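You operate a simulated robot arm through the tools that you are given. There is no shell and no other tool. Be economical: measure what you need, move in short steps, check, and stop when the job is done.

You run a simulated two-armed robot. Do the job below in one go: nothing can be reset, and whatever is moved stays where it is left.

JOB
Hold the grey detector on the top of the packing bench steady with one hand and flip the orange slide switch the other way with the other.

Only the result counts: the job must be done as asked and must still hold three seconds after the hand-in. Knocking over, shifting, dropping, spilling or breaking anything else fails it.

ROBOT AND FRAMES
Two 7-joint arms with two-finger parallel grippers on one trunk, on a base that drives. Base frame: it is fixed to the floor where the robot stands at the start and does not move with it; the origin is under the middle of the robot, x ahead of it, y to its left, z up; the surface under the hand at the start is at about z = 880. Readings come in mm, rad, newtons and seconds.
The left shoulder is at the start at [39, 101, 1161], the right one opposite. With the tool pointing down near the work surface each hand reaches from about 220 to 520 mm from the robot's upright axis, wherever it stands, measured 20 degrees to its own side. Places, roughly: orange slide switch [500, 0, 1000]. Payload 2.4 kg a hand.
Tool frame (each hand has its own): the origin (TCP) lies between the finger pads and is the grasp point; the fingertips stand 24 mm ahead of it; z points along the fingers, y is the line along which they close. The gripper opens to 68 mm. The fingers are 17 mm wide and 10 mm thick; the gripper's body (40 by 70 mm) begins 41 mm behind the TCP.
Orientation is that of the tool frame in the base frame, as a unit quaternion [x, y, z, w]. With the fingers straight down and closing along the base's y, the tool's x points along the base's -x, its y along +y and its z along -z.

CONTROLS
- The arms move only by the tool play_rows. It takes "left_rows", "right_rows" or both (then of equal length, played together; a hand with none holds still); each is a list of rows, each a list of 7 numbers: the turn, a rotation vector about the base's x, y, z in rad, then the shift along the base's x, y, z in mm, then the closure in counts, from 0 (fully open) to 255 (shut). In form: [[ax, ay, az, dx, dy, dz, gripper], ...]. A call has 1 to 20 rows; each row is the pose to reach, as a shift and turn from the pose commanded when the call began. Each row takes 0.2 s and may step no farther than 50 mm and 0.15 rad from the row before; otherwise, or with a gripper value out of range, the whole call is refused. A pose out of reach is approached as far as the arm can. The call stops where the force on the tool passes 40 N (or 10 N more than at its start, if that is more) or the arm is blocked; 0.2 s more then pass. Each finger travels about 72 mm/s and halts on what it meets, pressing with about 23 N; the grip force reading is that of the motor and also rises with nothing between the fingers. The clock runs only during rows and for 0.2 s after the last one: add rows that repeat a pose to give the fingers time. It gives the time, the measured TCP pose, the force on the tool (base axes), the opening and the grip force at its end, in the units of the frame above (readings bear some noise), with the torque about the TCP (base axes, N m) and any sound that the robot's microphone picked up.
- Cameras (640 x 400 px; columns grow to the right, rows downward): "scene" is now at [126.7, 10.4, 1340.5]; the picture's right is [0.13, -0.99, 0.00], its down [-0.36, -0.05, -0.93] and it looks along [0.92, 0.12, -0.37] (base axes); focal length 214 px, centre (320, 200). "left" rides on the left gripper at [84, -11, -75] in its tool frame; the picture's right is [0.13, 0.99, 0.00], its down [-0.60, 0.08, -0.79] and it looks along [-0.79, 0.10, 0.61] (tool axes); focal length 251 px, centre (320, 200). "right" rides on the right gripper at [84, 11, -75] in its tool frame; the picture's right is [-0.13, 0.99, 0.00], its down [-0.60, -0.08, -0.79] and it looks along [-0.79, -0.10, 0.61] (tool axes); focal length 251 px, centre (320, 200). There is no depth. A picture from a camera that has moved, and an enlarged one, comes with that camera's place and axes in the base frame and with its lens.
- camera(camera): a new picture of that camera. The clock stands still meanwhile.
- raise_lower(by): slides the trunk up (or, below 0, down) by that many mm; the arms and the scene camera ride with it, the base frame stays. It gives what a move gives, with no picture.
- steer(legs): drives the robot by 1 to 6 legs, each [ahead, left, turn to the left] in mm, mm and rad, along the robot's own axes; the way and the turn of a leg run together, so that a leg with both is an arc; at most 1500 mm and 3.142 rad a leg. The arms and the cameras ride along, it lands a little off, and it stops where it bumps. It gives what a move gives.
- head_to(pan, tilt): turns the head with the scene camera to pan (to the left, within 1.501 rad either way) and tilt (down, from -0.506 to 1.204), counted from straight ahead of the robot. It gives what a move gives.
- close_up(camera, box): a new picture of the part [left, top, right, bottom] of that camera's present view, enlarged. The clock stands still meanwhile.
- finish_job(): hands the job in; it is judged then, once.

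Go step by step. Nothing tells you exact positions but the pictures and the camera data: compare them with the known pose of the tool, close in by small moves and look again before you grip or let go. The budget is 120 turns and 88 pictures, counting those below and the enlarged ones. Unless the task says otherwise, let go and move clear before handing in, and close with one line.

The tools are called after "Emit:" as a command line: name --argument value ..., lists and objects as JSON in quotes. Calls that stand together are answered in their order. play_rows: Moves the arms, as the interface text tells. Its arguments: {"type":"object","properties":{"left_rows":{"type":"array"},"right_rows":{"type":"array"}},"required":[]} The other tools are called the same way: raise_lower (by) slides the trunk up or down; steer (legs) drives the base; head_to (pan, tilt) turns the head that bears the scene camera; camera (camera) takes a picture; close_up (camera, box) takes an enlarged picture of a part of a camera's view; finish_job () hands the job in.

At the start:

```text
t: 0.0
left_position: [390.7, 209.8, 1264.3]
left_ee_rot: [0.0, 1.0, 0.0, 0.001]
left_wrist_force: [0.1, 0.2, -0.4]
left_ft_torque: [0.0, 0.0, -0.01]
left_gripper_width: 67.8
left_gripper_force: 0.0
right_position: [377.8, -187.4, 1291.4]
right_ee_rot: [0.0, 1.0, 0.0, 0.001]
right_wrist_force: [-0.5, 0.3, 0.5]
right_ft_torque: [0.0, 0.03, 0.01]
right_gripper_width: 68.0
right_gripper_force: 0.0
trunk travel left (down, up): [-375.0, 475.0]
robot x, y, heading: [1.5, -0.3, 0.001]
head pan, tilt: [0.127, 0.374]
```

scene: 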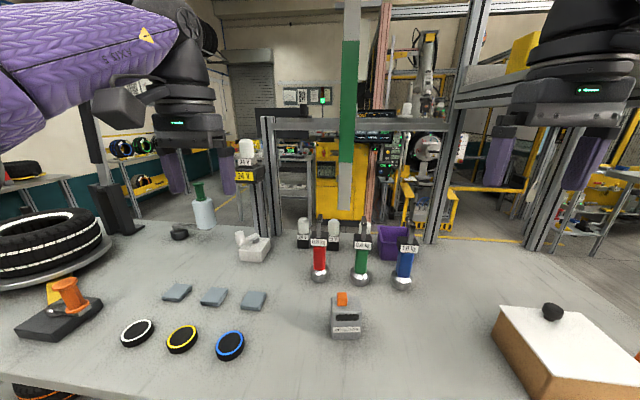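
right: 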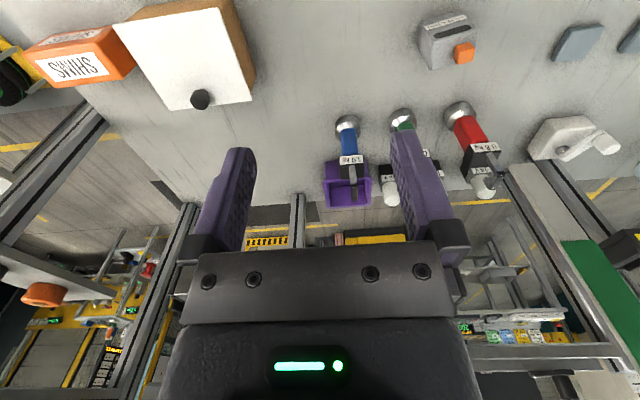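
left: 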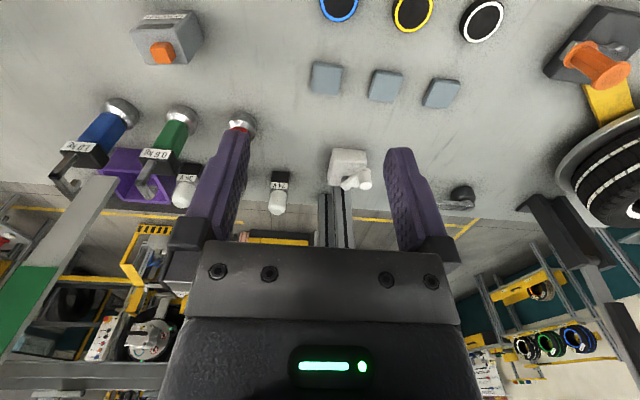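

The grey detector with the orange slider stands on the bench, a bit right of centre in the scene view. I take a closer look from the scene and both hands.

Emit:
close_up --camera "scene" --box '[295, 270, 395, 350]'

Emit:
close_up --camera "left" --box '[110, 0, 230, 80]'

Emit:
close_up --camera "right" --box '[390, 0, 510, 80]'

```text
5.00 times, centred on (345, 310) of scene
camera zoom: at [126.7, 10.4, 1340.5], right [0.13, -0.99, 0.0], down [-0.36, -0.05, -0.93], along [0.92, 0.12, -0.37], focal length 1072 px, centre (195, -350)
```

zoom: 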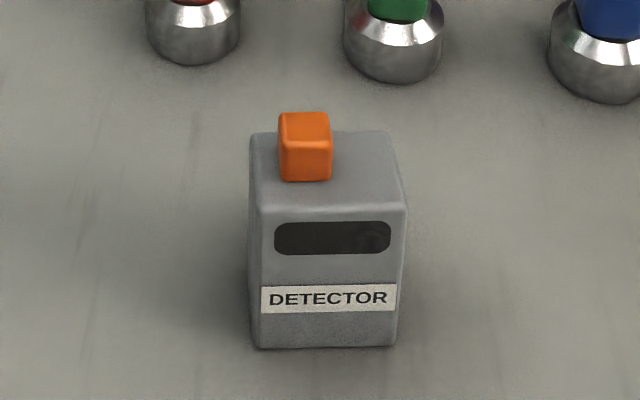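

```text
5.00 times, centred on (170, 40) of left
camera zoom: at [305.8, 200.1, 1338.9], right [-0.13, 0.99, 0.0], down [0.6, 0.08, 0.79], along [0.79, 0.1, -0.61], focal length 1257 px, centre (1070, 1000)
```

zoom: 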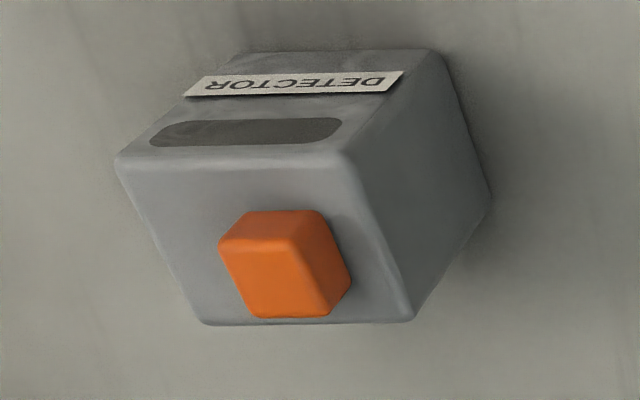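

```text
5.00 times, centred on (450, 40) of right
camera zoom: at [292.7, -176.9, 1365.8], right [0.13, 0.99, 0.0], down [0.6, -0.08, 0.79], along [0.79, -0.1, -0.61], focal length 1257 px, centre (-330, 1000)
```

zoom: 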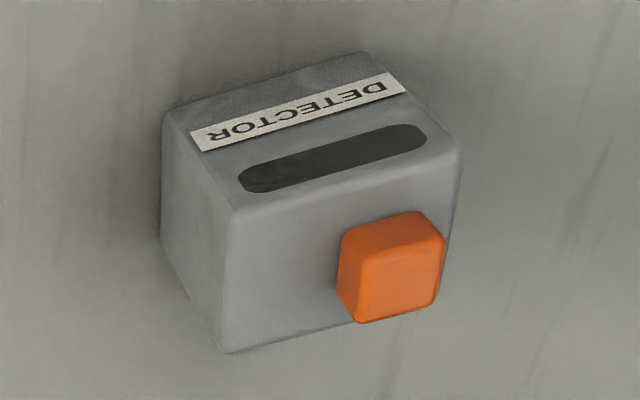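

The detector's top is about centred at [480, -1, 963], some 62 wide by 40 deep and turned about +0.14 rad. The slider sits towards its left end, so it should slide to the right (-y). I will hold the body front to back with the right hand, tilted in from the right, and push with the closed left hand; first I turn both.

Emit:
play_rows --right_rows '[[0, 0, 0.1425, 0, 0, 0, 0], [0, 0, 0.285, 0, 0, 0, 0], [0, 0, 0.4275, 0, 0, 0, 0], [0, 0, 0.57, 0, 0, 0, 0], [0, 0, 0.7125, 0, 0, 0, 0], [0, 0, 0.855, 0, 0, 0, 0], [0, 0, 0.9975, 0, 0, 0, 0], [0, 0, 1.14, 0, 0, 0, 0], [0, 0, 1.2825, 0, 0, 0, 0], [0, 0, 1.425, 0, 0, 0, 0], [0, 0, 1.5675, 0, 0, 0, 0], [0, 0, 1.71, 0, 0, 0, 0]]' --left_rows '[[0, 0, 0.14, 0, 0, 0, 255], [0, 0, 0.14, 0, 0, 0, 255], [0, 0, 0.14, 0, 0, 0, 255], [0, 0, 0.14, 0, 0, 0, 255], [0, 0, 0.14, 0, 0, 0, 255], [0, 0, 0.14, 0, 0, 0, 255], [0, 0, 0.14, 0, 0, 0, 255], [0, 0, 0.14, 0, 0, 0, 255], [0, 0, 0.14, 0, 0, 0, 255], [0, 0, 0.14, 0, 0, 0, 255], [0, 0, 0.14, 0, 0, 0, 255], [0, 0, 0.14, 0, 0, 0, 255]]'

```text
t: 2.6
left_position: [389.8, 209.8, 1263.4]
left_ee_rot: [-0.069, 0.998, 0.0, 0.001]
left_wrist_force: [0.5, -0.4, -0.5]
left_ft_torque: [-0.05, 0.0, 0.01]
left_gripper_width: 0.0
left_gripper_force: 23.1
right_position: [205.1, -68.3, 1200.5]
right_ee_rot: [0.755, -0.656, -0.001, -0.001]
right_wrist_force: [-0.2, 0.2, -0.1]
right_ft_torque: [0.0, -0.02, 0.0]
right_gripper_width: 68.1
right_gripper_force: 0.0
right hand out of reach, approached as far as the arm can: row 1, 2, 3, 4, 5, 6, 7, 8, 9, 10, 11, 12
trunk travel left (down, up): [-375.0, 475.0]
robot x, y, heading: [0.7, 1.1, -0.002]
head pan, tilt: [0.127, 0.374]
```

The turn worked, but the right hand drifted inward because it was out of reach that high up. I check the picture before moving it on.

Emit:
camera --camera "scene"

Emit:
play_rows --right_rows '[[0, 0, 0, 0, -30, -20, 0], [0, 0, 0, 0, -60, -40, 0]]'

```text
81 pictures are left
camera scene: at [126.8, 10.8, 1340.5], right [0.13, -0.99, 0.0], down [-0.36, -0.05, -0.93], along [0.92, 0.12, -0.37], focal length 214 px, centre (320, 200)
```

scene: 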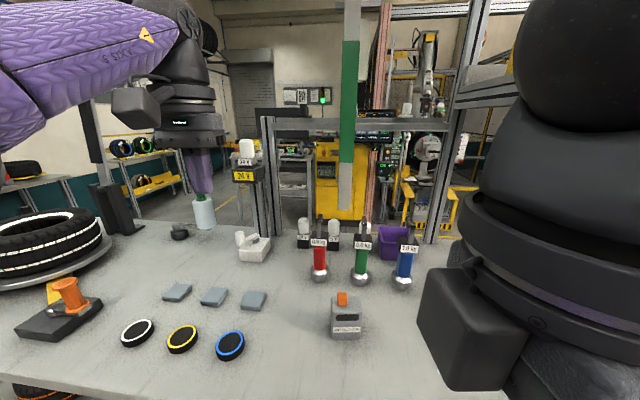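

```text
t: 3.2
left_position: [390.0, 209.3, 1263.5]
left_ee_rot: [-0.071, 0.997, 0.0, 0.001]
left_wrist_force: [-0.3, -0.2, -0.5]
left_ft_torque: [0.03, -0.02, 0.01]
left_gripper_width: 0.0
left_gripper_force: 23.5
right_position: [189.1, -118.8, 1154.8]
right_ee_rot: [0.754, -0.657, -0.002, -0.001]
right_wrist_force: [0.6, 0.5, -0.3]
right_ft_torque: [-0.01, 0.01, 0.0]
right_gripper_width: 67.8
right_gripper_force: 0.1
right hand out of reach, approached as far as the arm can: row 1, 2
trunk travel left (down, up): [-375.0, 475.0]
robot x, y, heading: [1.4, -1.5, -0.002]
head pan, tilt: [0.127, 0.374]
```

The right hand now follows partly. I move it forward, outward and lower, towards its comfortable zone (the bench there is clear).

Emit:
play_rows --right_rows '[[0, 0, 0, 25, -15, -20, 0], [0, 0, 0, 50, -30, -40, 0], [0, 0, 0, 75, -45, -60, 0], [0, 0, 0, 100, -60, -80, 0]]'

Emit:
camera --camera "right"

```text
t: 4.2
left_position: [389.9, 209.4, 1263.8]
left_ee_rot: [-0.069, 0.998, 0.001, 0.001]
left_wrist_force: [0.4, 0.4, 0.6]
left_ft_torque: [0.01, 0.0, 0.0]
left_gripper_width: 0.1
left_gripper_force: 22.1
right_position: [202.5, -111.5, 1089.8]
right_ee_rot: [0.754, -0.656, 0.0, -0.001]
right_wrist_force: [-0.5, -0.3, 0.7]
right_ft_torque: [0.0, 0.04, 0.03]
right_gripper_width: 68.0
right_gripper_force: 0.1
right hand out of reach, approached as far as the arm can: row 1, 2, 3, 4
trunk travel left (down, up): [-375.0, 475.0]
robot x, y, heading: [1.4, 0.0, 0.0]
head pan, tilt: [0.127, 0.374]
```

```text
80 pictures are left
camera right: at [202.1, -197.1, 1164.6], right [-1.0, -0.01, 0.0], down [0.0, 0.61, 0.79], along [-0.01, 0.79, -0.61], focal length 251 px, centre (320, 200)
```

right: 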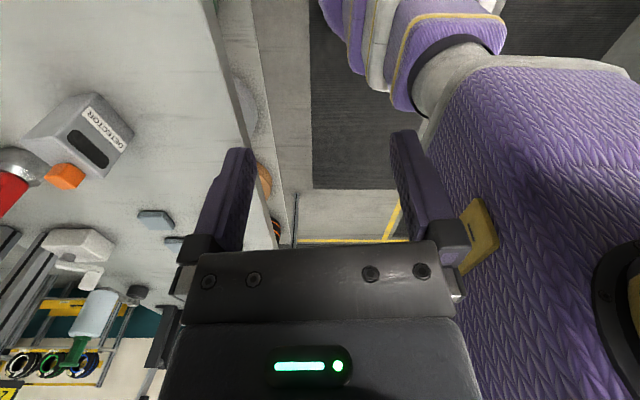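

Yaw in that direction seems joint-limited for the right arm. I turn it back to neutral while bringing it to a mid-height place right of the detector, then will try the other way round.

Emit:
play_rows --right_rows '[[0, 0, -0.1425, 15, -5, 5, 0], [0, 0, -0.285, 30, -10, 10, 0], [0, 0, -0.4275, 45, -15, 15, 0], [0, 0, -0.57, 60, -20, 20, 0], [0, 0, -0.7125, 75, -25, 25, 0], [0, 0, -0.855, 90, -30, 30, 0], [0, 0, -0.9975, 105, -35, 35, 0], [0, 0, -1.14, 120, -40, 40, 0], [0, 0, -1.2825, 135, -45, 45, 0], [0, 0, -1.425, 150, -50, 45, 0], [0, 0, -1.5675, 165, -55, 45, 0], [0, 0, -1.71, 180, -60, 45, 0]]'

```text
t: 6.8
left_position: [390.3, 210.5, 1263.1]
left_ee_rot: [-0.07, 0.998, 0.0, 0.001]
left_wrist_force: [-0.1, -0.3, 0.7]
left_ft_torque: [0.0, 0.02, -0.01]
left_gripper_width: 0.0
left_gripper_force: 22.8
right_position: [387.7, -176.7, 1133.2]
right_ee_rot: [0.002, 1.0, 0.0, 0.002]
right_wrist_force: [0.1, 0.1, -0.4]
right_ft_torque: [-0.01, -0.01, 0.0]
right_gripper_width: 68.1
right_gripper_force: 0.0
trunk travel left (down, up): [-375.0, 475.0]
robot x, y, heading: [0.6, 0.2, -0.0]
head pan, tilt: [0.127, 0.374]
```

Back in control everywhere. I retry the camera-outward turn here, lower down, to see which rows are reachable.

Emit:
play_rows --right_rows '[[0, 0, 0.1425, 0, 0, -10, 0], [0, 0, 0.285, 0, 0, -20, 0], [0, 0, 0.4275, 0, 0, -30, 0], [0, 0, 0.57, 0, 0, -40, 0], [0, 0, 0.7125, 0, 0, -50, 0], [0, 0, 0.855, 0, 0, -60, 0], [0, 0, 0.9975, 0, 0, -60, 0], [0, 0, 1.14, 0, 0, -60, 0], [0, 0, 1.2825, 0, 0, -60, 0], [0, 0, 1.425, 0, 0, -60, 0], [0, 0, 1.5675, 0, 0, -60, 0], [0, 0, 1.71, 0, 0, -60, 0]]'

```text
t: 9.4
left_position: [389.0, 207.4, 1264.8]
left_ee_rot: [-0.07, 0.998, 0.001, 0.001]
left_wrist_force: [0.2, -0.2, -0.1]
left_ft_torque: [0.03, -0.03, 0.04]
left_gripper_width: 0.0
left_gripper_force: 22.6
right_position: [218.3, -88.2, 1082.6]
right_ee_rot: [0.754, -0.657, -0.001, -0.002]
right_wrist_force: [-0.8, -1.3, 0.0]
right_ft_torque: [0.05, -0.03, 0.01]
right_gripper_width: 67.9
right_gripper_force: 0.0
right hand out of reach, approached as far as the arm can: row 5, 6, 7, 8, 9, 10, 11, 12
trunk travel left (down, up): [-375.0, 475.0]
robot x, y, heading: [0.5, 2.4, -0.001]
head pan, tilt: [0.127, 0.374]
```

Past about 0.6 rad this way is out of reach. I turn back and will try the opposite turn.

Emit:
play_rows --right_rows '[[0, 0, -0.1425, 15, -10, 5, 0], [0, 0, -0.285, 30, -20, 10, 0], [0, 0, -0.4275, 45, -30, 15, 0], [0, 0, -0.57, 60, -40, 20, 0], [0, 0, -0.7125, 75, -50, 25, 0], [0, 0, -0.855, 90, -60, 30, 0], [0, 0, -0.9975, 105, -70, 35, 0], [0, 0, -1.14, 120, -80, 40, 0], [0, 0, -1.2825, 135, -90, 45, 0], [0, 0, -1.425, 150, -100, 45, 0], [0, 0, -1.5675, 165, -105, 45, 0], [0, 0, -1.71, 180, -110, 45, 0]]'

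Emit:
play_rows --right_rows '[[0, 0, -0.143, 0, 0, -10, 0], [0, 0, -0.286, 0, 0, -20, 0], [0, 0, -0.429, 0, 0, -30, 0], [0, 0, -0.572, 0, 0, -40, 0], [0, 0, -0.715, 0, 0, -40, 0], [0, 0, -0.858, 0, 0, -40, 0], [0, 0, -1.001, 0, 0, -40, 0], [0, 0, -1.144, 0, 0, -40, 0], [0, 0, -1.287, 0, 0, -40, 0], [0, 0, -1.43, 0, 0, -40, 0]]'

```text
t: 12.0
left_position: [388.7, 210.7, 1263.1]
left_ee_rot: [-0.07, 0.998, 0.0, 0.001]
left_wrist_force: [-0.2, 0.0, 0.2]
left_ft_torque: [-0.01, -0.02, 0.01]
left_gripper_width: 0.0
left_gripper_force: 22.6
right_position: [401.2, -201.4, 1125.5]
right_ee_rot: [0.001, 1.0, 0.0, 0.002]
right_wrist_force: [-0.2, 0.8, 0.2]
right_ft_torque: [-0.01, 0.01, 0.0]
right_gripper_width: 67.9
right_gripper_force: 0.1
trunk travel left (down, up): [-375.0, 475.0]
robot x, y, heading: [1.2, 1.0, -0.0]
head pan, tilt: [0.127, 0.374]
```

```text
t: 14.2
left_position: [389.8, 209.5, 1263.9]
left_ee_rot: [-0.071, 0.998, 0.0, 0.002]
left_wrist_force: [-0.1, 0.3, -0.7]
left_ft_torque: [0.03, 0.02, -0.02]
left_gripper_width: 0.0
left_gripper_force: 23.4
right_position: [399.6, -201.7, 1085.4]
right_ee_rot: [0.657, 0.754, -0.001, 0.001]
right_wrist_force: [0.2, 0.0, 0.2]
right_ft_torque: [0.04, 0.01, 0.03]
right_gripper_width: 68.1
right_gripper_force: 0.0
trunk travel left (down, up): [-375.0, 475.0]
robot x, y, heading: [-2.2, 2.0, -0.001]
head pan, tilt: [0.127, 0.374]
```

The opposite turn works. Now I tilt the right hand so its fingers point left and down (about 65° from vertical), and tilt the left hand inward a bit for pushing.

Emit:
play_rows --right_rows '[[0.14, 0.02, 0, 8, 0, 0, 0], [0.28, 0.04, 0, 16, 0, 0, 0], [0.42, 0.06, 0, 24, 0, 0, 0], [0.56, 0.08, 0, 32, 0, 0, 0], [0.7, 0.099, 0, 40, 0, 0, 0], [0.84, 0.119, 0, 48, 0, 0, 0], [0.98, 0.139, 0, 56, 0, 0, 0], [1.119, 0.158, 0, 60, 0, 0, 0]]' --left_rows '[[-0.119, -0.017, 0, 0, 0, 0, 255], [-0.238, -0.034, 0, 0, 0, 0, 255], [-0.356, -0.05, 0, 0, 0, 0, 255], [-0.475, -0.067, 0, 0, 0, 0, 255], [-0.594, -0.084, 0, 0, 0, 0, 255], [-0.594, -0.084, 0, 0, 0, 0, 255], [-0.594, -0.084, 0, 0, 0, 0, 255], [-0.594, -0.084, 0, 0, 0, 0, 255]]'

Emit:
camera --camera "right"

Emit:
camera --camera "scene"

```text
t: 16.0
left_position: [389.9, 209.6, 1262.7]
left_ee_rot: [-0.067, 0.953, -0.295, 0.022]
left_wrist_force: [0.0, 0.2, -0.1]
left_ft_torque: [0.02, -0.04, -0.03]
left_gripper_width: 0.0
left_gripper_force: 23.2
right_position: [444.0, -191.5, 1089.7]
right_ee_rot: [0.553, 0.639, 0.351, -0.404]
right_wrist_force: [0.7, 0.8, -0.5]
right_ft_torque: [0.01, 0.02, 0.04]
right_gripper_width: 67.9
right_gripper_force: 0.1
right hand out of reach, approached as far as the arm can: row 7, 8
trunk travel left (down, up): [-375.0, 475.0]
robot x, y, heading: [-0.1, -2.8, 0.004]
head pan, tilt: [0.127, 0.374]
```

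```text
79 pictures are left
camera right: at [458.4, -223.0, 1197.1], right [0.99, 0.09, -0.12], down [0.06, -0.98, -0.21], along [-0.13, 0.2, -0.97], focal length 251 px, centre (320, 200)
```

right: 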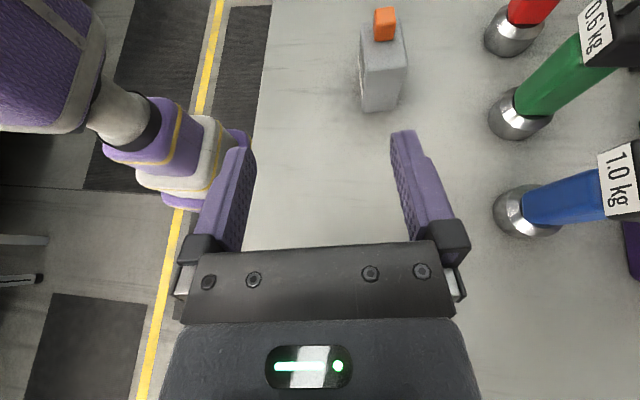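

```text
78 pictures are left
camera scene: at [126.7, 10.1, 1340.5], right [0.13, -0.99, 0.0], down [-0.36, -0.05, -0.93], along [0.92, 0.12, -0.37], focal length 214 px, centre (320, 200)
```

scene: 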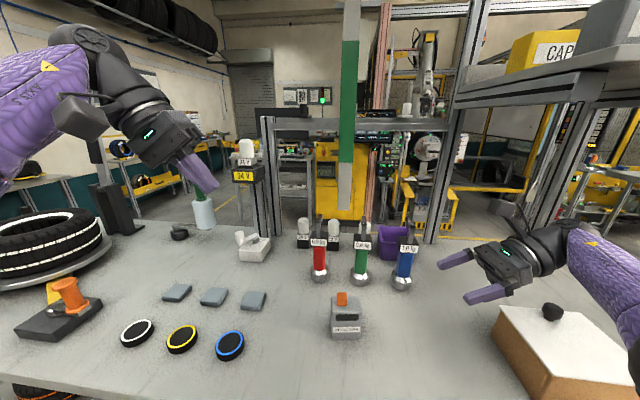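

The right hand is nearly in the wanted attitude. I bring it to a point some 90 mm back along its axis from the grip place.

Emit:
play_rows --right_rows '[[0, 0, 0, 12, 20, -25, 0], [0, 0, 0, 24, 40, -50, 0], [0, 0, 0, 36, 60, -75, 0], [0, 0, 0, 46, 80, -100, 0], [0, 0, 0, 51, 87, -113, 0]]'

Emit:
camera --camera "right"

Emit:
camera --camera "scene"

```text
t: 17.2
left_position: [389.4, 209.8, 1263.6]
left_ee_rot: [-0.068, 0.953, -0.295, 0.021]
left_wrist_force: [-0.3, 0.8, 0.6]
left_ft_torque: [0.01, -0.04, -0.02]
left_gripper_width: 0.0
left_gripper_force: 22.6
right_position: [460.2, -108.1, 988.0]
right_ee_rot: [0.555, 0.638, 0.351, -0.403]
right_wrist_force: [0.1, 0.5, 0.2]
right_ft_torque: [-0.01, 0.0, 0.0]
right_gripper_width: 68.0
right_gripper_force: 0.0
right hand out of reach, approached as far as the arm can: row 1, 2, 3, 4, 5
trunk travel left (down, up): [-375.0, 475.0]
robot x, y, heading: [0.2, 2.6, 0.001]
head pan, tilt: [0.127, 0.374]
```

```text
77 pictures are left
camera right: at [473.8, -139.4, 1096.0], right [0.99, 0.08, -0.12], down [0.06, -0.98, -0.2], along [-0.13, 0.2, -0.97], focal length 251 px, centre (320, 200)
```

right: 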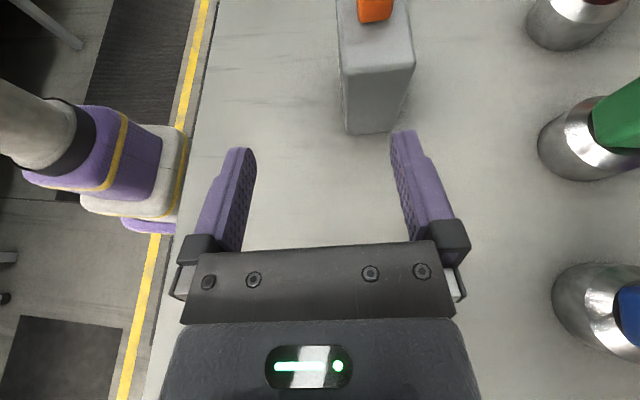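

```text
76 pictures are left
camera scene: at [126.9, 10.5, 1340.5], right [0.13, -0.99, 0.0], down [-0.36, -0.05, -0.93], along [0.92, 0.12, -0.37], focal length 214 px, centre (320, 200)
```

scene: 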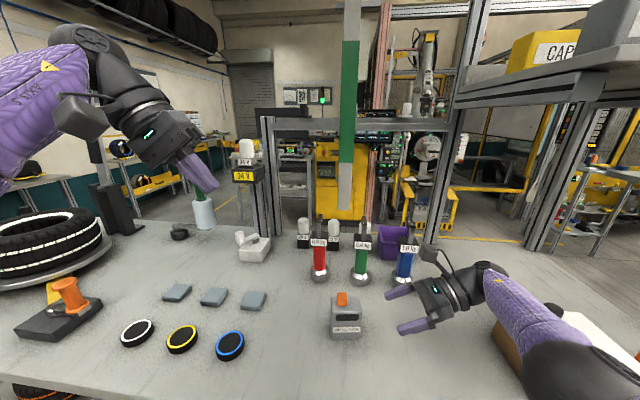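

The pose lacks about 35 mm of forward reach. I look down at the bench's front edge and the base to see whether there is room to drive forward a little.

Emit:
head_to --pan 0 --tilt 1.2

Emit:
camera --camera "scene"

```text
t: 18.4
left_position: [390.3, 210.0, 1263.0]
left_ee_rot: [-0.068, 0.953, -0.295, 0.022]
left_wrist_force: [0.0, -0.1, 0.5]
left_ft_torque: [0.02, 0.01, -0.01]
left_gripper_width: 0.1
left_gripper_force: 22.3
right_position: [460.2, -109.7, 988.3]
right_ee_rot: [0.555, 0.638, 0.35, -0.402]
right_wrist_force: [-0.3, -0.7, 0.8]
right_ft_torque: [0.03, 0.0, 0.0]
right_gripper_width: 67.7
right_gripper_force: 0.1
trunk travel left (down, up): [-375.0, 475.0]
robot x, y, heading: [-1.2, -5.8, 0.001]
head pan, tilt: [0.0, 1.201]
```

```text
75 pictures are left
camera scene: at [90.6, -1.3, 1275.4], right [0.0, -1.0, 0.0], down [-0.93, 0.0, -0.36], along [0.36, 0.0, -0.93], focal length 214 px, centre (320, 200)
```

scene: 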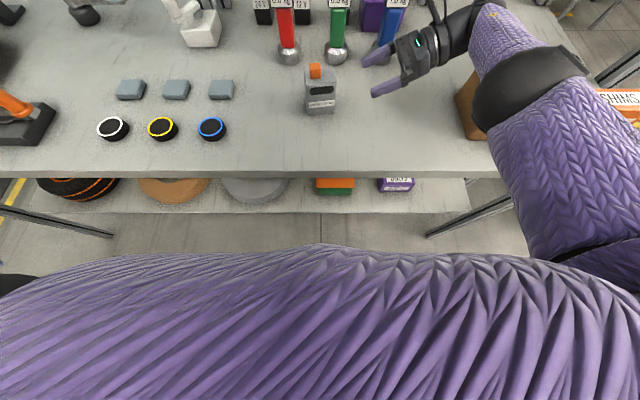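

The bench edge is at about x = 292 and the torso front near 140, with clear floor under, so a 50 mm drive ahead is safe. First I check the right forearm's clearance over the white box from the left hand's camera.

Emit:
camera --camera "left"

Emit:
head_to --pan -0.6 --tilt 0.7

Emit:
camera --camera "scene"

```text
74 pictures are left
camera left: at [302.4, 231.9, 1331.7], right [-0.24, 0.79, -0.56], down [0.52, 0.59, 0.61], along [0.82, -0.15, -0.56], focal length 251 px, centre (320, 200)
```

left: 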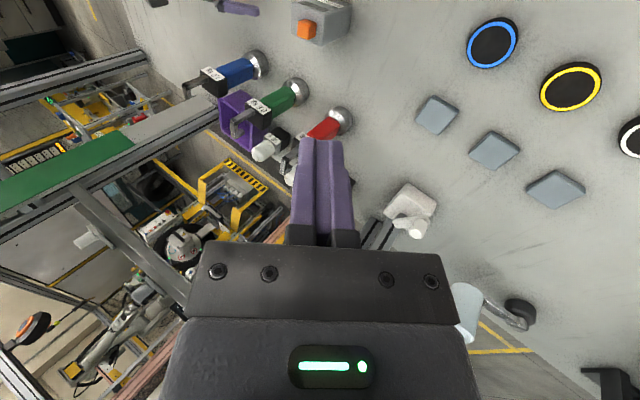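

```text
t: 19.4
left_position: [389.9, 209.6, 1263.0]
left_ee_rot: [-0.068, 0.953, -0.295, 0.022]
left_wrist_force: [-0.1, -0.7, -0.9]
left_ft_torque: [-0.01, 0.0, 0.02]
left_gripper_width: 0.0
left_gripper_force: 22.8
right_position: [458.6, -110.1, 988.6]
right_ee_rot: [0.555, 0.638, 0.351, -0.403]
right_wrist_force: [0.8, 0.1, 0.6]
right_ft_torque: [-0.03, 0.02, 0.0]
right_gripper_width: 68.0
right_gripper_force: 0.0
trunk travel left (down, up): [-375.0, 475.0]
robot x, y, heading: [-5.6, 2.5, -0.001]
head pan, tilt: [-0.6, 0.7]
```

```text
73 pictures are left
camera scene: at [104.7, -49.3, 1311.2], right [-0.56, -0.83, 0.0], down [-0.53, 0.36, -0.76], along [0.63, -0.43, -0.64], focal length 214 px, centre (320, 200)
```

scene: 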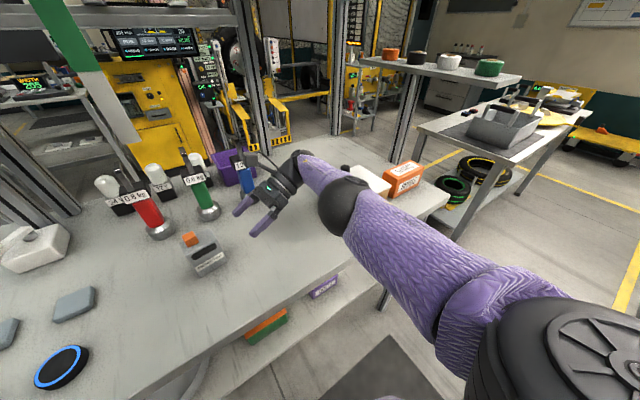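

The right arm is almost stretched out, with its elbow near the white box. I pull the hand back, raise the trunk 80 mm and drive ahead 80 mm, so the arm can come down more steeply with a higher elbow.

Emit:
play_rows --right_rows '[[0, 0, 0, -20, -10, 20, 0], [0, 0, 0, -45, -20, 40, 0], [0, 0, 0, -75, -25, 50, 0]]'

Emit:
raise_lower --by 80

Emit:
steer --legs '[[80, 0, 0]]'

Emit:
camera --camera "scene"

```text
t: 20.1
left_position: [390.2, 209.3, 1264.3]
left_ee_rot: [-0.067, 0.953, -0.294, 0.022]
left_wrist_force: [0.2, 0.1, -0.6]
left_ft_torque: [0.01, 0.02, -0.01]
left_gripper_width: 0.0
left_gripper_force: 22.4
right_position: [452.0, -154.0, 1028.5]
right_ee_rot: [0.554, 0.638, 0.35, -0.403]
right_wrist_force: [-0.5, -0.9, -0.1]
right_ft_torque: [0.0, 0.03, -0.04]
right_gripper_width: 68.1
right_gripper_force: 0.0
right hand out of reach, approached as far as the arm can: row 1, 2, 3
trunk travel left (down, up): [-375.0, 475.0]
robot x, y, heading: [1.7, -2.0, -0.002]
head pan, tilt: [-0.6, 0.7]
```

```text
t: 21.3
left_position: [389.4, 209.7, 1343.6]
left_ee_rot: [-0.068, 0.953, -0.295, 0.021]
left_wrist_force: [-0.4, 0.5, 0.5]
left_ft_torque: [-0.01, 0.0, 0.02]
left_gripper_width: 0.0
left_gripper_force: 23.1
right_position: [449.6, -152.8, 1114.4]
right_ee_rot: [0.552, 0.641, 0.355, -0.398]
right_wrist_force: [0.4, -0.3, 0.5]
right_ft_torque: [-0.01, -0.08, -0.02]
right_gripper_width: 67.8
right_gripper_force: 0.1
trunk travel left (down, up): [-455.0, 395.0]
robot x, y, heading: [-1.7, -0.2, -0.002]
head pan, tilt: [-0.6, 0.7]
```

```text
t: 22.4
left_position: [471.4, 209.7, 1342.6]
left_ee_rot: [-0.067, 0.953, -0.295, 0.021]
left_wrist_force: [0.4, 0.6, -0.4]
left_ft_torque: [0.02, 0.02, 0.02]
left_gripper_width: 0.0
left_gripper_force: 22.9
right_position: [529.2, -152.6, 1113.5]
right_ee_rot: [0.551, 0.642, 0.354, -0.398]
right_wrist_force: [-0.7, -0.1, -0.4]
right_ft_torque: [-0.02, 0.04, 0.0]
right_gripper_width: 68.0
right_gripper_force: 0.0
trunk travel left (down, up): [-455.0, 395.0]
robot x, y, heading: [81.2, 0.4, 0.002]
head pan, tilt: [-0.6, 0.7]
```

```text
72 pictures are left
camera scene: at [174.9, -49.3, 1391.7], right [-0.56, -0.83, 0.0], down [-0.53, 0.36, -0.76], along [0.63, -0.43, -0.64], focal length 214 px, centre (320, 200)
```

scene: 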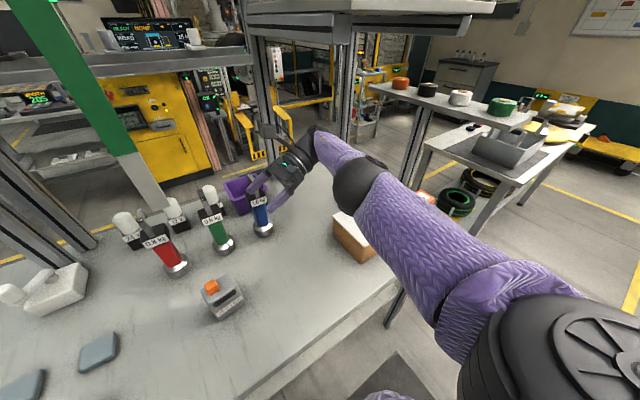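

The blockage looks like a wrist limit rather than distance. I relax the tilt by 0.25 rad and draw the hand back to see whether it follows.

Emit:
play_rows --right_rows '[[-0.124, -0.0175, 0, -10, 0, 0, 0], [-0.248, -0.035, 0, -20, 0, 0, 0], [-0.248, -0.035, 0, -40, 10, -20, 0]]'

```text
t: 23.2
left_position: [471.1, 210.2, 1343.5]
left_ee_rot: [-0.067, 0.953, -0.295, 0.022]
left_wrist_force: [-0.6, -0.3, -0.1]
left_ft_torque: [-0.03, 0.0, 0.03]
left_gripper_width: 0.0
left_gripper_force: 22.4
right_position: [536.3, -155.8, 1092.7]
right_ee_rot: [0.59, 0.688, 0.282, -0.315]
right_wrist_force: [0.1, 0.0, -0.3]
right_ft_torque: [0.01, 0.01, -0.03]
right_gripper_width: 67.9
right_gripper_force: 0.1
right hand out of reach, approached as far as the arm can: row 1, 2, 3
trunk travel left (down, up): [-455.0, 395.0]
robot x, y, heading: [81.6, -2.6, 0.003]
head pan, tilt: [-0.6, 0.7]
```

Still limited. I relax the tilt further, to about 0.5 rad, while holding place, to get out of the limit.

Emit:
play_rows --right_rows '[[-0.124, -0.0175, 0, 0, 0, 0, 0], [-0.248, -0.035, 0, 0, 0, 0, 0], [-0.372, -0.0525, 0, -15, 0, 0, 0], [-0.372, -0.0525, 0, -35, 0, 0, 0], [-0.372, -0.0525, 0, -55, 0, 0, 0]]'

Emit:
camera --camera "right"

```text
t: 24.4
left_position: [468.5, 210.4, 1343.4]
left_ee_rot: [-0.067, 0.953, -0.295, 0.022]
left_wrist_force: [0.3, -0.1, 0.4]
left_ft_torque: [0.02, 0.0, 0.0]
left_gripper_width: 0.1
left_gripper_force: 23.4
right_position: [553.7, -167.8, 1097.2]
right_ee_rot: [0.631, 0.736, 0.166, -0.182]
right_wrist_force: [0.6, 0.2, 0.7]
right_ft_torque: [-0.03, -0.01, 0.03]
right_gripper_width: 67.9
right_gripper_force: 0.1
right hand out of reach, approached as far as the arm can: row 1, 2, 3, 4, 5
trunk travel left (down, up): [-455.0, 395.0]
robot x, y, heading: [79.4, 1.7, -0.001]
head pan, tilt: [-0.6, 0.7]
```

```text
71 pictures are left
camera right: at [556.7, -129.2, 1201.8], right [1.0, 0.04, -0.05], down [0.05, -0.91, 0.41], along [-0.03, -0.41, -0.91], focal length 251 px, centre (320, 200)
```

right: 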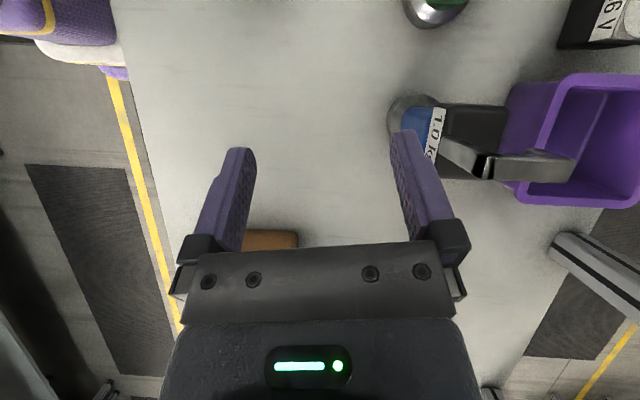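

The hand keeps creeping forward, so some wrist joint is at its stop. I undo the remaining tilt first, and lift a little away from the blue weight, to return to the known-good vertical attitude.

Emit:
play_rows --right_rows '[[-0.12, -0.017, 0, 0, 0, 20, 0], [-0.24, -0.034, 0, 0, 0, 30, 0], [-0.36, -0.05, 0, -20, 0, 30, 0], [-0.47, -0.067, 0, -50, 0, 30, 0], [-0.47, -0.067, 0, -80, 0, 30, 0], [-0.47, -0.067, 0, -110, 0, 30, 0]]'

```text
t: 25.8
left_position: [470.0, 214.7, 1342.9]
left_ee_rot: [-0.068, 0.953, -0.296, 0.021]
left_wrist_force: [0.7, 0.2, 0.2]
left_ft_torque: [0.0, 0.03, 0.0]
left_gripper_width: 0.0
left_gripper_force: 22.5
right_position: [453.2, -167.2, 1126.1]
right_ee_rot: [0.672, 0.741, 0.011, -0.012]
right_wrist_force: [-8.6, 7.6, -1.0]
right_ft_torque: [-0.57, -0.58, 0.09]
right_gripper_width: 67.9
right_gripper_force: 0.0
right hand out of reach, approached as far as the arm can: row 1, 2, 3, 4
trunk travel left (down, up): [-455.0, 395.0]
robot x, y, heading: [80.8, -1.4, 0.002]
head pan, tilt: [-0.6, 0.7]
```

The right hand is free to move again, but reads some force; I check for contact.

Emit:
play_rows --right_rows '[[0, 0, 0, 0, 0, 0, 0]]'

Emit:
camera --camera "scene"

```text
t: 26.2
left_position: [469.7, 211.1, 1342.0]
left_ee_rot: [-0.066, 0.953, -0.294, 0.022]
left_wrist_force: [-1.0, 0.2, 0.0]
left_ft_torque: [-0.03, -0.02, 0.01]
left_gripper_width: 0.0
left_gripper_force: 22.7
right_position: [443.8, -162.9, 1127.0]
right_ee_rot: [0.65, 0.759, 0.01, -0.006]
right_wrist_force: [-0.6, -0.4, 0.1]
right_ft_torque: [0.01, 0.03, -0.02]
right_gripper_width: 68.0
right_gripper_force: 0.2
trunk travel left (down, up): [-455.0, 395.0]
robot x, y, heading: [76.3, -0.1, -0.0]
head pan, tilt: [-0.6, 0.7]
```

```text
70 pictures are left
camera scene: at [173.8, -48.3, 1391.8], right [-0.57, -0.82, 0.0], down [-0.53, 0.36, -0.76], along [0.63, -0.43, -0.64], focal length 214 px, centre (320, 200)
```

scene: 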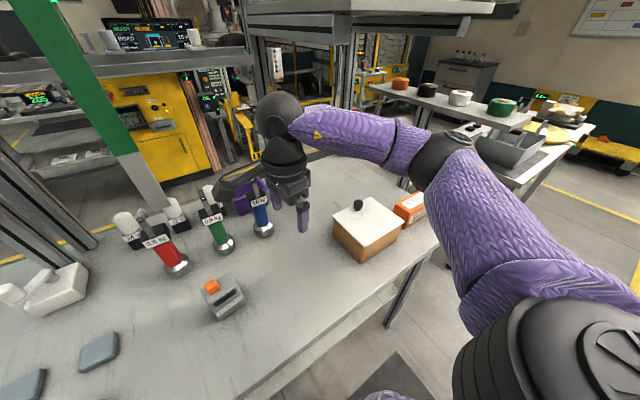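

The vertical attitude of the right hand (closing front to back, camera to the left) works fine. New plan: the left hand holds the body across its 60 mm width from the robot's side, pitched forward; the right hand, upright and closed, pushes the slider to the right. I set the left hand upright and open.

Emit:
play_rows --left_rows '[[0.119, 0.017, 0, -10, -10, -20, 0], [0.238, 0.034, 0, -20, -20, -40, 0], [0.356, 0.05, 0, -35, -30, -60, 0], [0.475, 0.067, 0, -50, -40, -80, 0], [0.594, 0.084, 0, -65, -50, -100, 0]]'

Emit:
play_rows --left_rows '[[0.02, -0.13, 0, -10, -15, -20, 0], [0.037, -0.26, 0, -20, -30, -40, 0], [0.055, -0.39, 0, -30, -45, -60, 0], [0.074, -0.518, 0, -40, -60, -80, 0], [0.092, -0.648, 0, -50, -75, -100, 0], [0.11, -0.777, 0, -60, -90, -120, 0]]'

Emit:
camera --camera "left"

```text
t: 27.4
left_position: [404.7, 161.0, 1243.4]
left_ee_rot: [-0.07, 0.998, 0.001, 0.0]
left_wrist_force: [0.1, 0.1, 0.5]
left_ft_torque: [0.0, -0.03, 0.02]
left_gripper_width: 68.2
left_gripper_force: 0.1
right_position: [444.6, -164.4, 1125.4]
right_ee_rot: [0.65, 0.76, 0.011, -0.006]
right_wrist_force: [0.3, -0.5, 0.1]
right_ft_torque: [-0.04, 0.01, -0.01]
right_gripper_width: 68.5
right_gripper_force: 0.1
trunk travel left (down, up): [-455.0, 395.0]
robot x, y, heading: [82.3, -0.4, -0.004]
head pan, tilt: [-0.6, 0.7]
```

```text
t: 28.8
left_position: [369.8, 47.6, 1123.6]
left_ee_rot: [-0.065, 0.921, 0.028, 0.383]
left_wrist_force: [0.2, -0.1, -0.3]
left_ft_torque: [-0.03, -0.03, 0.0]
left_gripper_width: 68.2
left_gripper_force: 0.1
left hand out of reach, approached as far as the arm can: row 5, 6
right_position: [443.3, -164.7, 1126.5]
right_ee_rot: [0.649, 0.76, 0.012, -0.006]
right_wrist_force: [-1.2, 0.4, 0.3]
right_ft_torque: [0.01, 0.02, -0.01]
right_gripper_width: 68.0
right_gripper_force: 0.1
trunk travel left (down, up): [-455.0, 395.0]
robot x, y, heading: [83.7, -0.6, -0.001]
head pan, tilt: [-0.6, 0.7]
```

```text
69 pictures are left
camera left: at [259.0, 21.9, 1117.6], right [-0.23, 0.97, -0.09], down [-0.14, 0.06, 0.99], along [0.96, 0.24, 0.13], focal length 251 px, centre (320, 200)
```

left: 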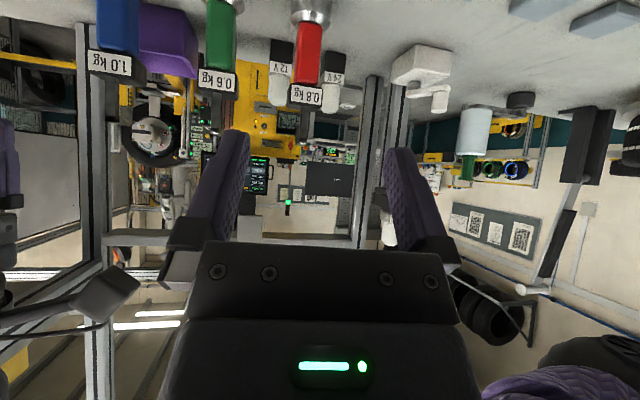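

The left hand is too close to the torso for that pitch. I back the base by 80 mm and lower the trunk by 60 mm to give it room.

Emit:
steer --legs '[[-80, 0, 0]]'

Emit:
raise_lower --by -60

Emit:
play_rows --left_rows '[[0, 0, 0, 25, -10, 0, 0], [0, 0, 0, 50, -20, 0, 0], [0, 0, 0, 75, -30, 0, 0]]'

Emit:
camera --camera "left"

```text
t: 29.8
left_position: [286.8, 48.6, 1123.0]
left_ee_rot: [-0.065, 0.921, 0.027, 0.382]
left_wrist_force: [0.4, -0.3, -0.3]
left_ft_torque: [-0.01, -0.01, -0.01]
left_gripper_width: 67.8
left_gripper_force: 0.0
right_position: [364.0, -163.6, 1126.2]
right_ee_rot: [0.65, 0.76, 0.011, -0.006]
right_wrist_force: [-0.8, 0.0, -0.4]
right_ft_torque: [-0.03, -0.02, -0.03]
right_gripper_width: 68.2
right_gripper_force: 0.1
trunk travel left (down, up): [-455.0, 395.0]
robot x, y, heading: [-1.2, 1.6, -0.001]
head pan, tilt: [-0.6, 0.7]
```

```text
t: 30.8
left_position: [290.3, 47.3, 1059.9]
left_ee_rot: [-0.065, 0.924, 0.029, 0.376]
left_wrist_force: [0.1, 0.6, -0.8]
left_ft_torque: [0.0, 0.04, 0.0]
left_gripper_width: 68.1
left_gripper_force: 0.0
right_position: [363.5, -163.8, 1065.8]
right_ee_rot: [0.649, 0.761, 0.011, -0.008]
right_wrist_force: [-0.6, 0.3, 0.4]
right_ft_torque: [0.0, 0.01, 0.01]
right_gripper_width: 67.9
right_gripper_force: 0.1
trunk travel left (down, up): [-395.0, 455.0]
robot x, y, heading: [-3.2, -2.5, -0.001]
head pan, tilt: [-0.6, 0.7]
```

```text
t: 31.6
left_position: [367.0, 16.2, 1059.2]
left_ee_rot: [-0.066, 0.924, 0.029, 0.375]
left_wrist_force: [0.4, 0.9, -0.1]
left_ft_torque: [0.03, 0.03, 0.04]
left_gripper_width: 67.9
left_gripper_force: 0.1
right_position: [364.1, -163.4, 1066.3]
right_ee_rot: [0.65, 0.76, 0.012, -0.006]
right_wrist_force: [-0.3, 0.1, -1.6]
right_ft_torque: [-0.01, 0.0, 0.01]
right_gripper_width: 68.1
right_gripper_force: 0.0
trunk travel left (down, up): [-395.0, 455.0]
robot x, y, heading: [1.6, 1.4, 0.001]
head pan, tilt: [-0.6, 0.7]
```

```text
68 pictures are left
camera left: at [256.7, -8.3, 1056.1], right [-0.23, 0.97, -0.09], down [-0.13, 0.06, 0.99], along [0.96, 0.24, 0.11], focal length 251 px, centre (320, 200)
```

left: 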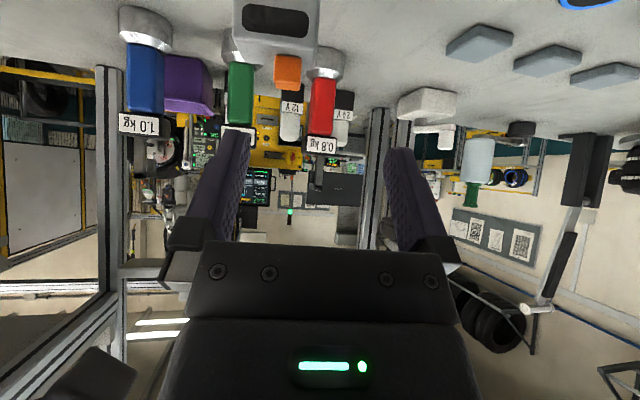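

The left hand follows now. I take it to the pre-grip point about 100 mm back along its axis, and look down at it from the head.

Emit:
play_rows --left_rows '[[0, 0, 0, 13, -10, -18, 0], [0, 0, 0, 26, -20, -36, 0], [0, 0, 0, 38, -28, -53, 0]]'

Emit:
head_to --pan 0 --tilt 0.8

Emit:
camera --camera "left"

Emit:
camera --camera "scene"

Emit:
camera --camera "right"

```text
t: 32.4
left_position: [402.1, -11.8, 1007.7]
left_ee_rot: [-0.065, 0.924, 0.029, 0.375]
left_wrist_force: [0.3, 0.5, -0.7]
left_ft_torque: [-0.03, 0.02, 0.02]
left_gripper_width: 68.2
left_gripper_force: 0.1
right_position: [363.9, -162.8, 1067.2]
right_ee_rot: [0.65, 0.76, 0.011, -0.006]
right_wrist_force: [-0.2, -0.2, 0.0]
right_ft_torque: [-0.03, 0.01, 0.02]
right_gripper_width: 68.0
right_gripper_force: 0.0
trunk travel left (down, up): [-395.0, 455.0]
robot x, y, heading: [-0.4, 0.0, -0.003]
head pan, tilt: [-0.6, 0.7]
```

```text
t: 33.4
left_position: [402.9, -10.4, 1008.6]
left_ee_rot: [-0.066, 0.924, 0.029, 0.376]
left_wrist_force: [0.3, -0.5, 0.2]
left_ft_torque: [0.0, -0.01, -0.01]
left_gripper_width: 68.0
left_gripper_force: 0.1
right_position: [364.0, -164.6, 1065.4]
right_ee_rot: [0.65, 0.76, 0.011, -0.007]
right_wrist_force: [0.5, -0.1, -0.3]
right_ft_torque: [0.02, -0.01, -0.02]
right_gripper_width: 67.7
right_gripper_force: 0.0
trunk travel left (down, up): [-395.0, 455.0]
robot x, y, heading: [2.1, -1.0, 0.002]
head pan, tilt: [0.0, 0.799]
```

```text
67 pictures are left
camera left: at [292.8, -36.6, 1003.3], right [-0.23, 0.97, -0.09], down [-0.13, 0.06, 0.99], along [0.96, 0.24, 0.11], focal length 251 px, centre (320, 200)
```

left: 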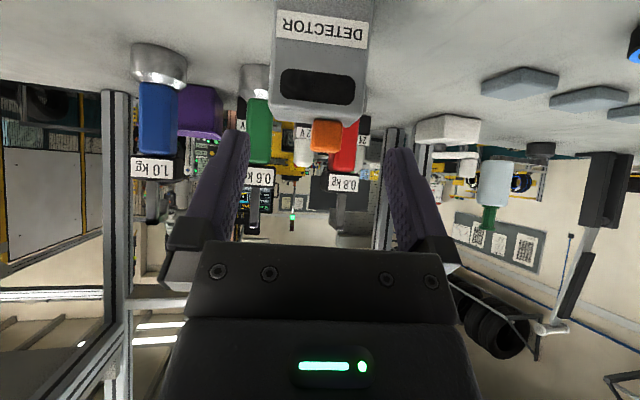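

```text
66 pictures are left
camera scene: at [111.2, -1.5, 1323.2], right [0.0, -1.0, 0.0], down [-0.72, 0.0, -0.7], along [0.7, 0.0, -0.72], focal length 214 px, centre (320, 200)
```

scene: 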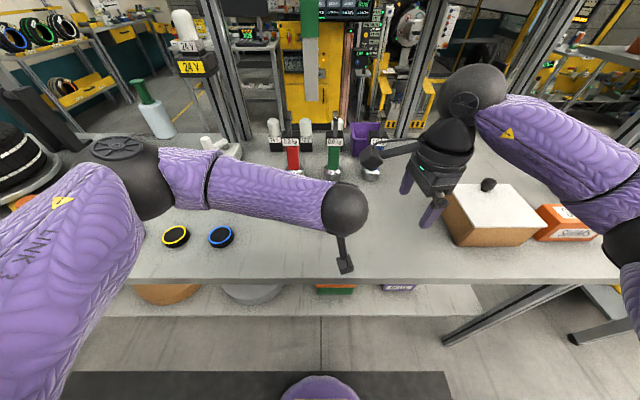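

```text
65 pictures are left
camera right: at [361.0, -81.6, 1142.9], right [1.0, 0.03, 0.01], down [0.01, -0.63, 0.78], along [0.02, -0.78, -0.63], focal length 251 px, centre (320, 200)
```

right: 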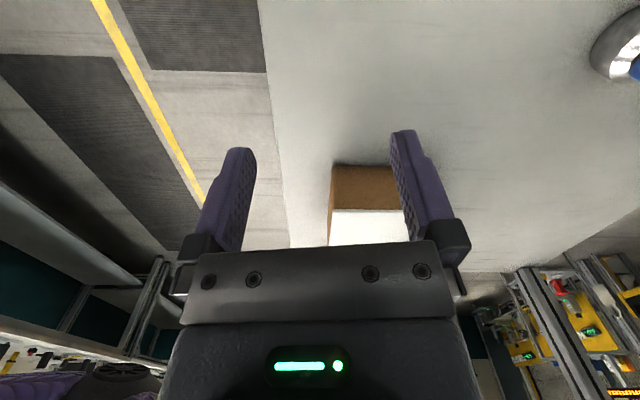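

The left hand is lined up nearly centred on the detector. I zoom in to measure the width and centring before closing in.

Emit:
close_up --camera "left" --box '[220, 0, 420, 160]'

```text
2.50 times, centred on (320, 80) of left
camera zoom: at [292.8, -36.6, 1003.3], right [-0.23, 0.97, -0.09], down [-0.13, 0.06, 0.99], along [0.96, 0.24, 0.11], focal length 629 px, centre (320, 500)
```

zoom: 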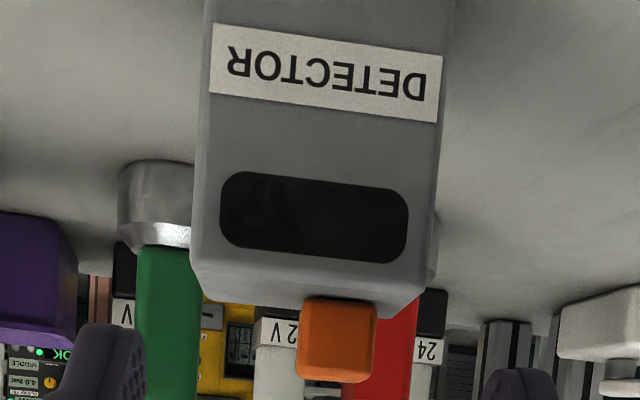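

The body measures about 61 mm wide, with its centre about 2 mm to the right of the hand's axis. I advance 40% with that correction and look again.

Emit:
play_rows --left_rows '[[0, 0, 0, 14, -0.5, -14, 0], [0, 0, 0, 28, 1.6, -28, 0], [0, 0, 0, 28, 1.6, -28, 0]]'

Emit:
camera --camera "left"

```text
t: 34.2
left_position: [432.2, -9.7, 977.2]
left_ee_rot: [-0.065, 0.925, 0.029, 0.374]
left_wrist_force: [1.2, -0.1, 0.7]
left_ft_torque: [-0.01, -0.01, 0.01]
left_gripper_width: 68.0
left_gripper_force: 0.1
right_position: [363.8, -164.0, 1065.9]
right_ee_rot: [0.65, 0.759, 0.01, -0.006]
right_wrist_force: [0.2, 0.2, -0.1]
right_ft_torque: [-0.02, 0.01, 0.0]
right_gripper_width: 68.2
right_gripper_force: 0.1
trunk travel left (down, up): [-395.0, 455.0]
robot x, y, heading: [1.0, -3.8, 0.0]
head pan, tilt: [0.0, 0.799]
```

```text
63 pictures are left
camera left: at [321.8, -34.7, 973.6], right [-0.23, 0.97, -0.09], down [-0.13, 0.06, 0.99], along [0.96, 0.24, 0.11], focal length 251 px, centre (320, 200)
```

left: 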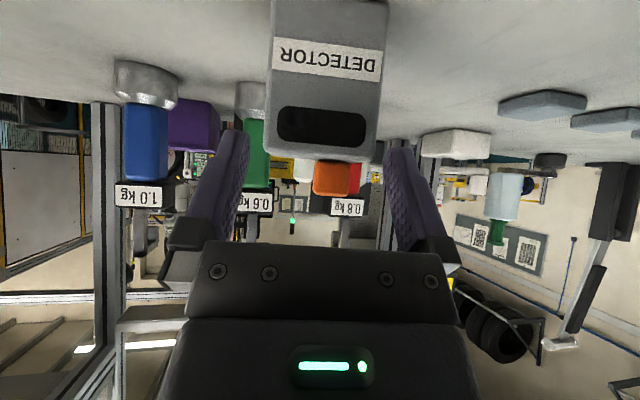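

The fingertips are almost level with the front face. I zoom in to compare the gaps on both sides.

Emit:
close_up --camera "left" --box '[225, 70, 415, 190]'

```text
3.33 times, centred on (320, 130) of left
camera zoom: at [321.8, -34.7, 973.6], right [-0.23, 0.97, -0.09], down [-0.13, 0.06, 0.99], along [0.96, 0.24, 0.11], focal length 838 px, centre (320, 433)
```

zoom: 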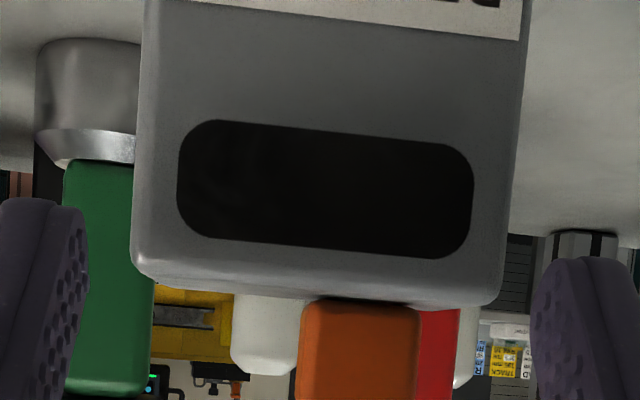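

The gaps are about 2.5 mm left and 4 mm right, so I shift 1 mm left and slide in slowly along the tool's axis.

Emit:
play_rows --left_rows '[[0, 0, 0, 0, 1, 0, 0], [0, 0, 0, 8.5, 2.2, -8.5, 0], [0, 0, 0, 17, 3.4, -17, 0], [0, 0, 0, 25.5, 4.6, -25.5, 0], [0, 0, 0, 34, 5.8, -34, 0], [0, 0, 0, 42.5, 7, -42, 0]]'

Emit:
camera --camera "left"

Emit:
camera --camera "scene"

```text
t: 35.6
left_position: [476.0, -1.8, 936.2]
left_ee_rot: [-0.065, 0.924, 0.028, 0.375]
left_wrist_force: [0.7, 0.7, 0.0]
left_ft_torque: [-0.04, 0.01, 0.0]
left_gripper_width: 68.2
left_gripper_force: 0.0
right_position: [365.1, -163.6, 1065.9]
right_ee_rot: [0.65, 0.76, 0.011, -0.006]
right_wrist_force: [-0.3, 0.0, 0.2]
right_ft_torque: [0.02, -0.01, 0.02]
right_gripper_width: 68.2
right_gripper_force: 0.0
trunk travel left (down, up): [-395.0, 455.0]
robot x, y, heading: [-0.9, 1.6, 0.001]
head pan, tilt: [0.0, 0.799]
```

```text
61 pictures are left
camera left: at [365.5, -27.4, 932.1], right [-0.23, 0.97, -0.09], down [-0.13, 0.06, 0.99], along [0.96, 0.24, 0.11], focal length 251 px, centre (320, 200)
```

left: 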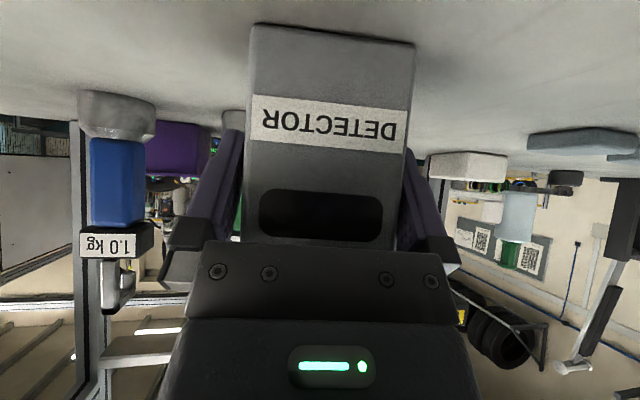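

```text
60 pictures are left
camera scene: at [111.3, -1.5, 1323.2], right [0.0, -1.0, 0.0], down [-0.72, 0.0, -0.7], along [0.7, 0.0, -0.72], focal length 214 px, centre (320, 200)
```

scene: 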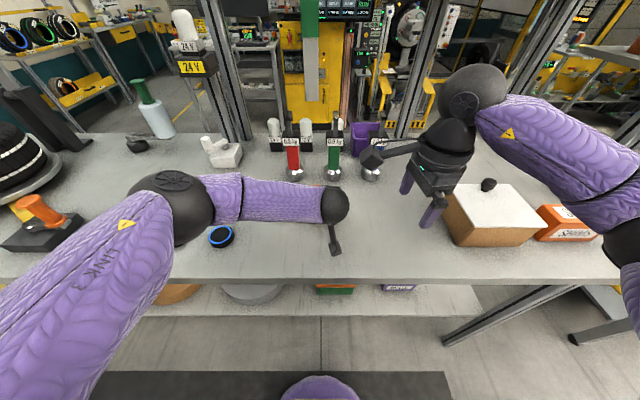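

The fingers straddle the detector without contact force. I close the left gripper on it now.

Emit:
play_rows --left_rows '[[0, 0, 0, 0, 0, 0, 40], [0, 0, 0, 0, 0, 0, 80], [0, 0, 0, 0, 0, 0, 120], [0, 0, 0, 0, 0, 0, 120]]'

Emit:
camera --camera "left"

```text
t: 36.6
left_position: [476.2, -1.8, 936.0]
left_ee_rot: [-0.065, 0.925, 0.029, 0.374]
left_wrist_force: [-0.1, 0.4, -1.1]
left_ft_torque: [-0.01, -0.01, -0.01]
left_gripper_width: 63.8
left_gripper_force: 23.9
right_position: [363.7, -163.9, 1065.7]
right_ee_rot: [0.65, 0.76, 0.011, -0.007]
right_wrist_force: [0.1, 0.5, 0.9]
right_ft_torque: [0.03, -0.02, -0.01]
right_gripper_width: 67.9
right_gripper_force: 0.0
trunk travel left (down, up): [-395.0, 455.0]
robot x, y, heading: [0.4, 1.7, 0.005]
head pan, tilt: [0.0, 0.799]
```

```text
59 pictures are left
camera left: at [365.5, -27.4, 932.3], right [-0.23, 0.97, -0.09], down [-0.13, 0.06, 0.99], along [0.96, 0.24, 0.11], focal length 251 px, centre (320, 200)
```

left: 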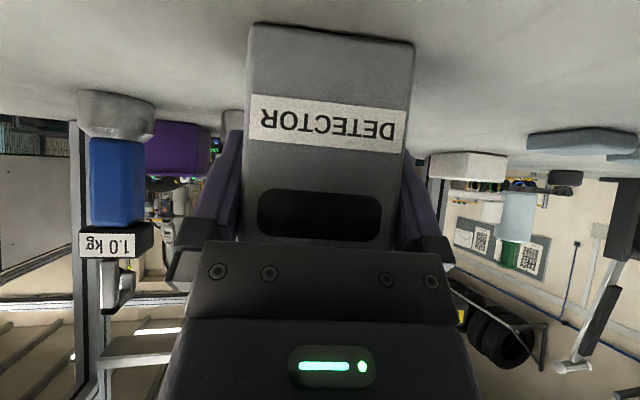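

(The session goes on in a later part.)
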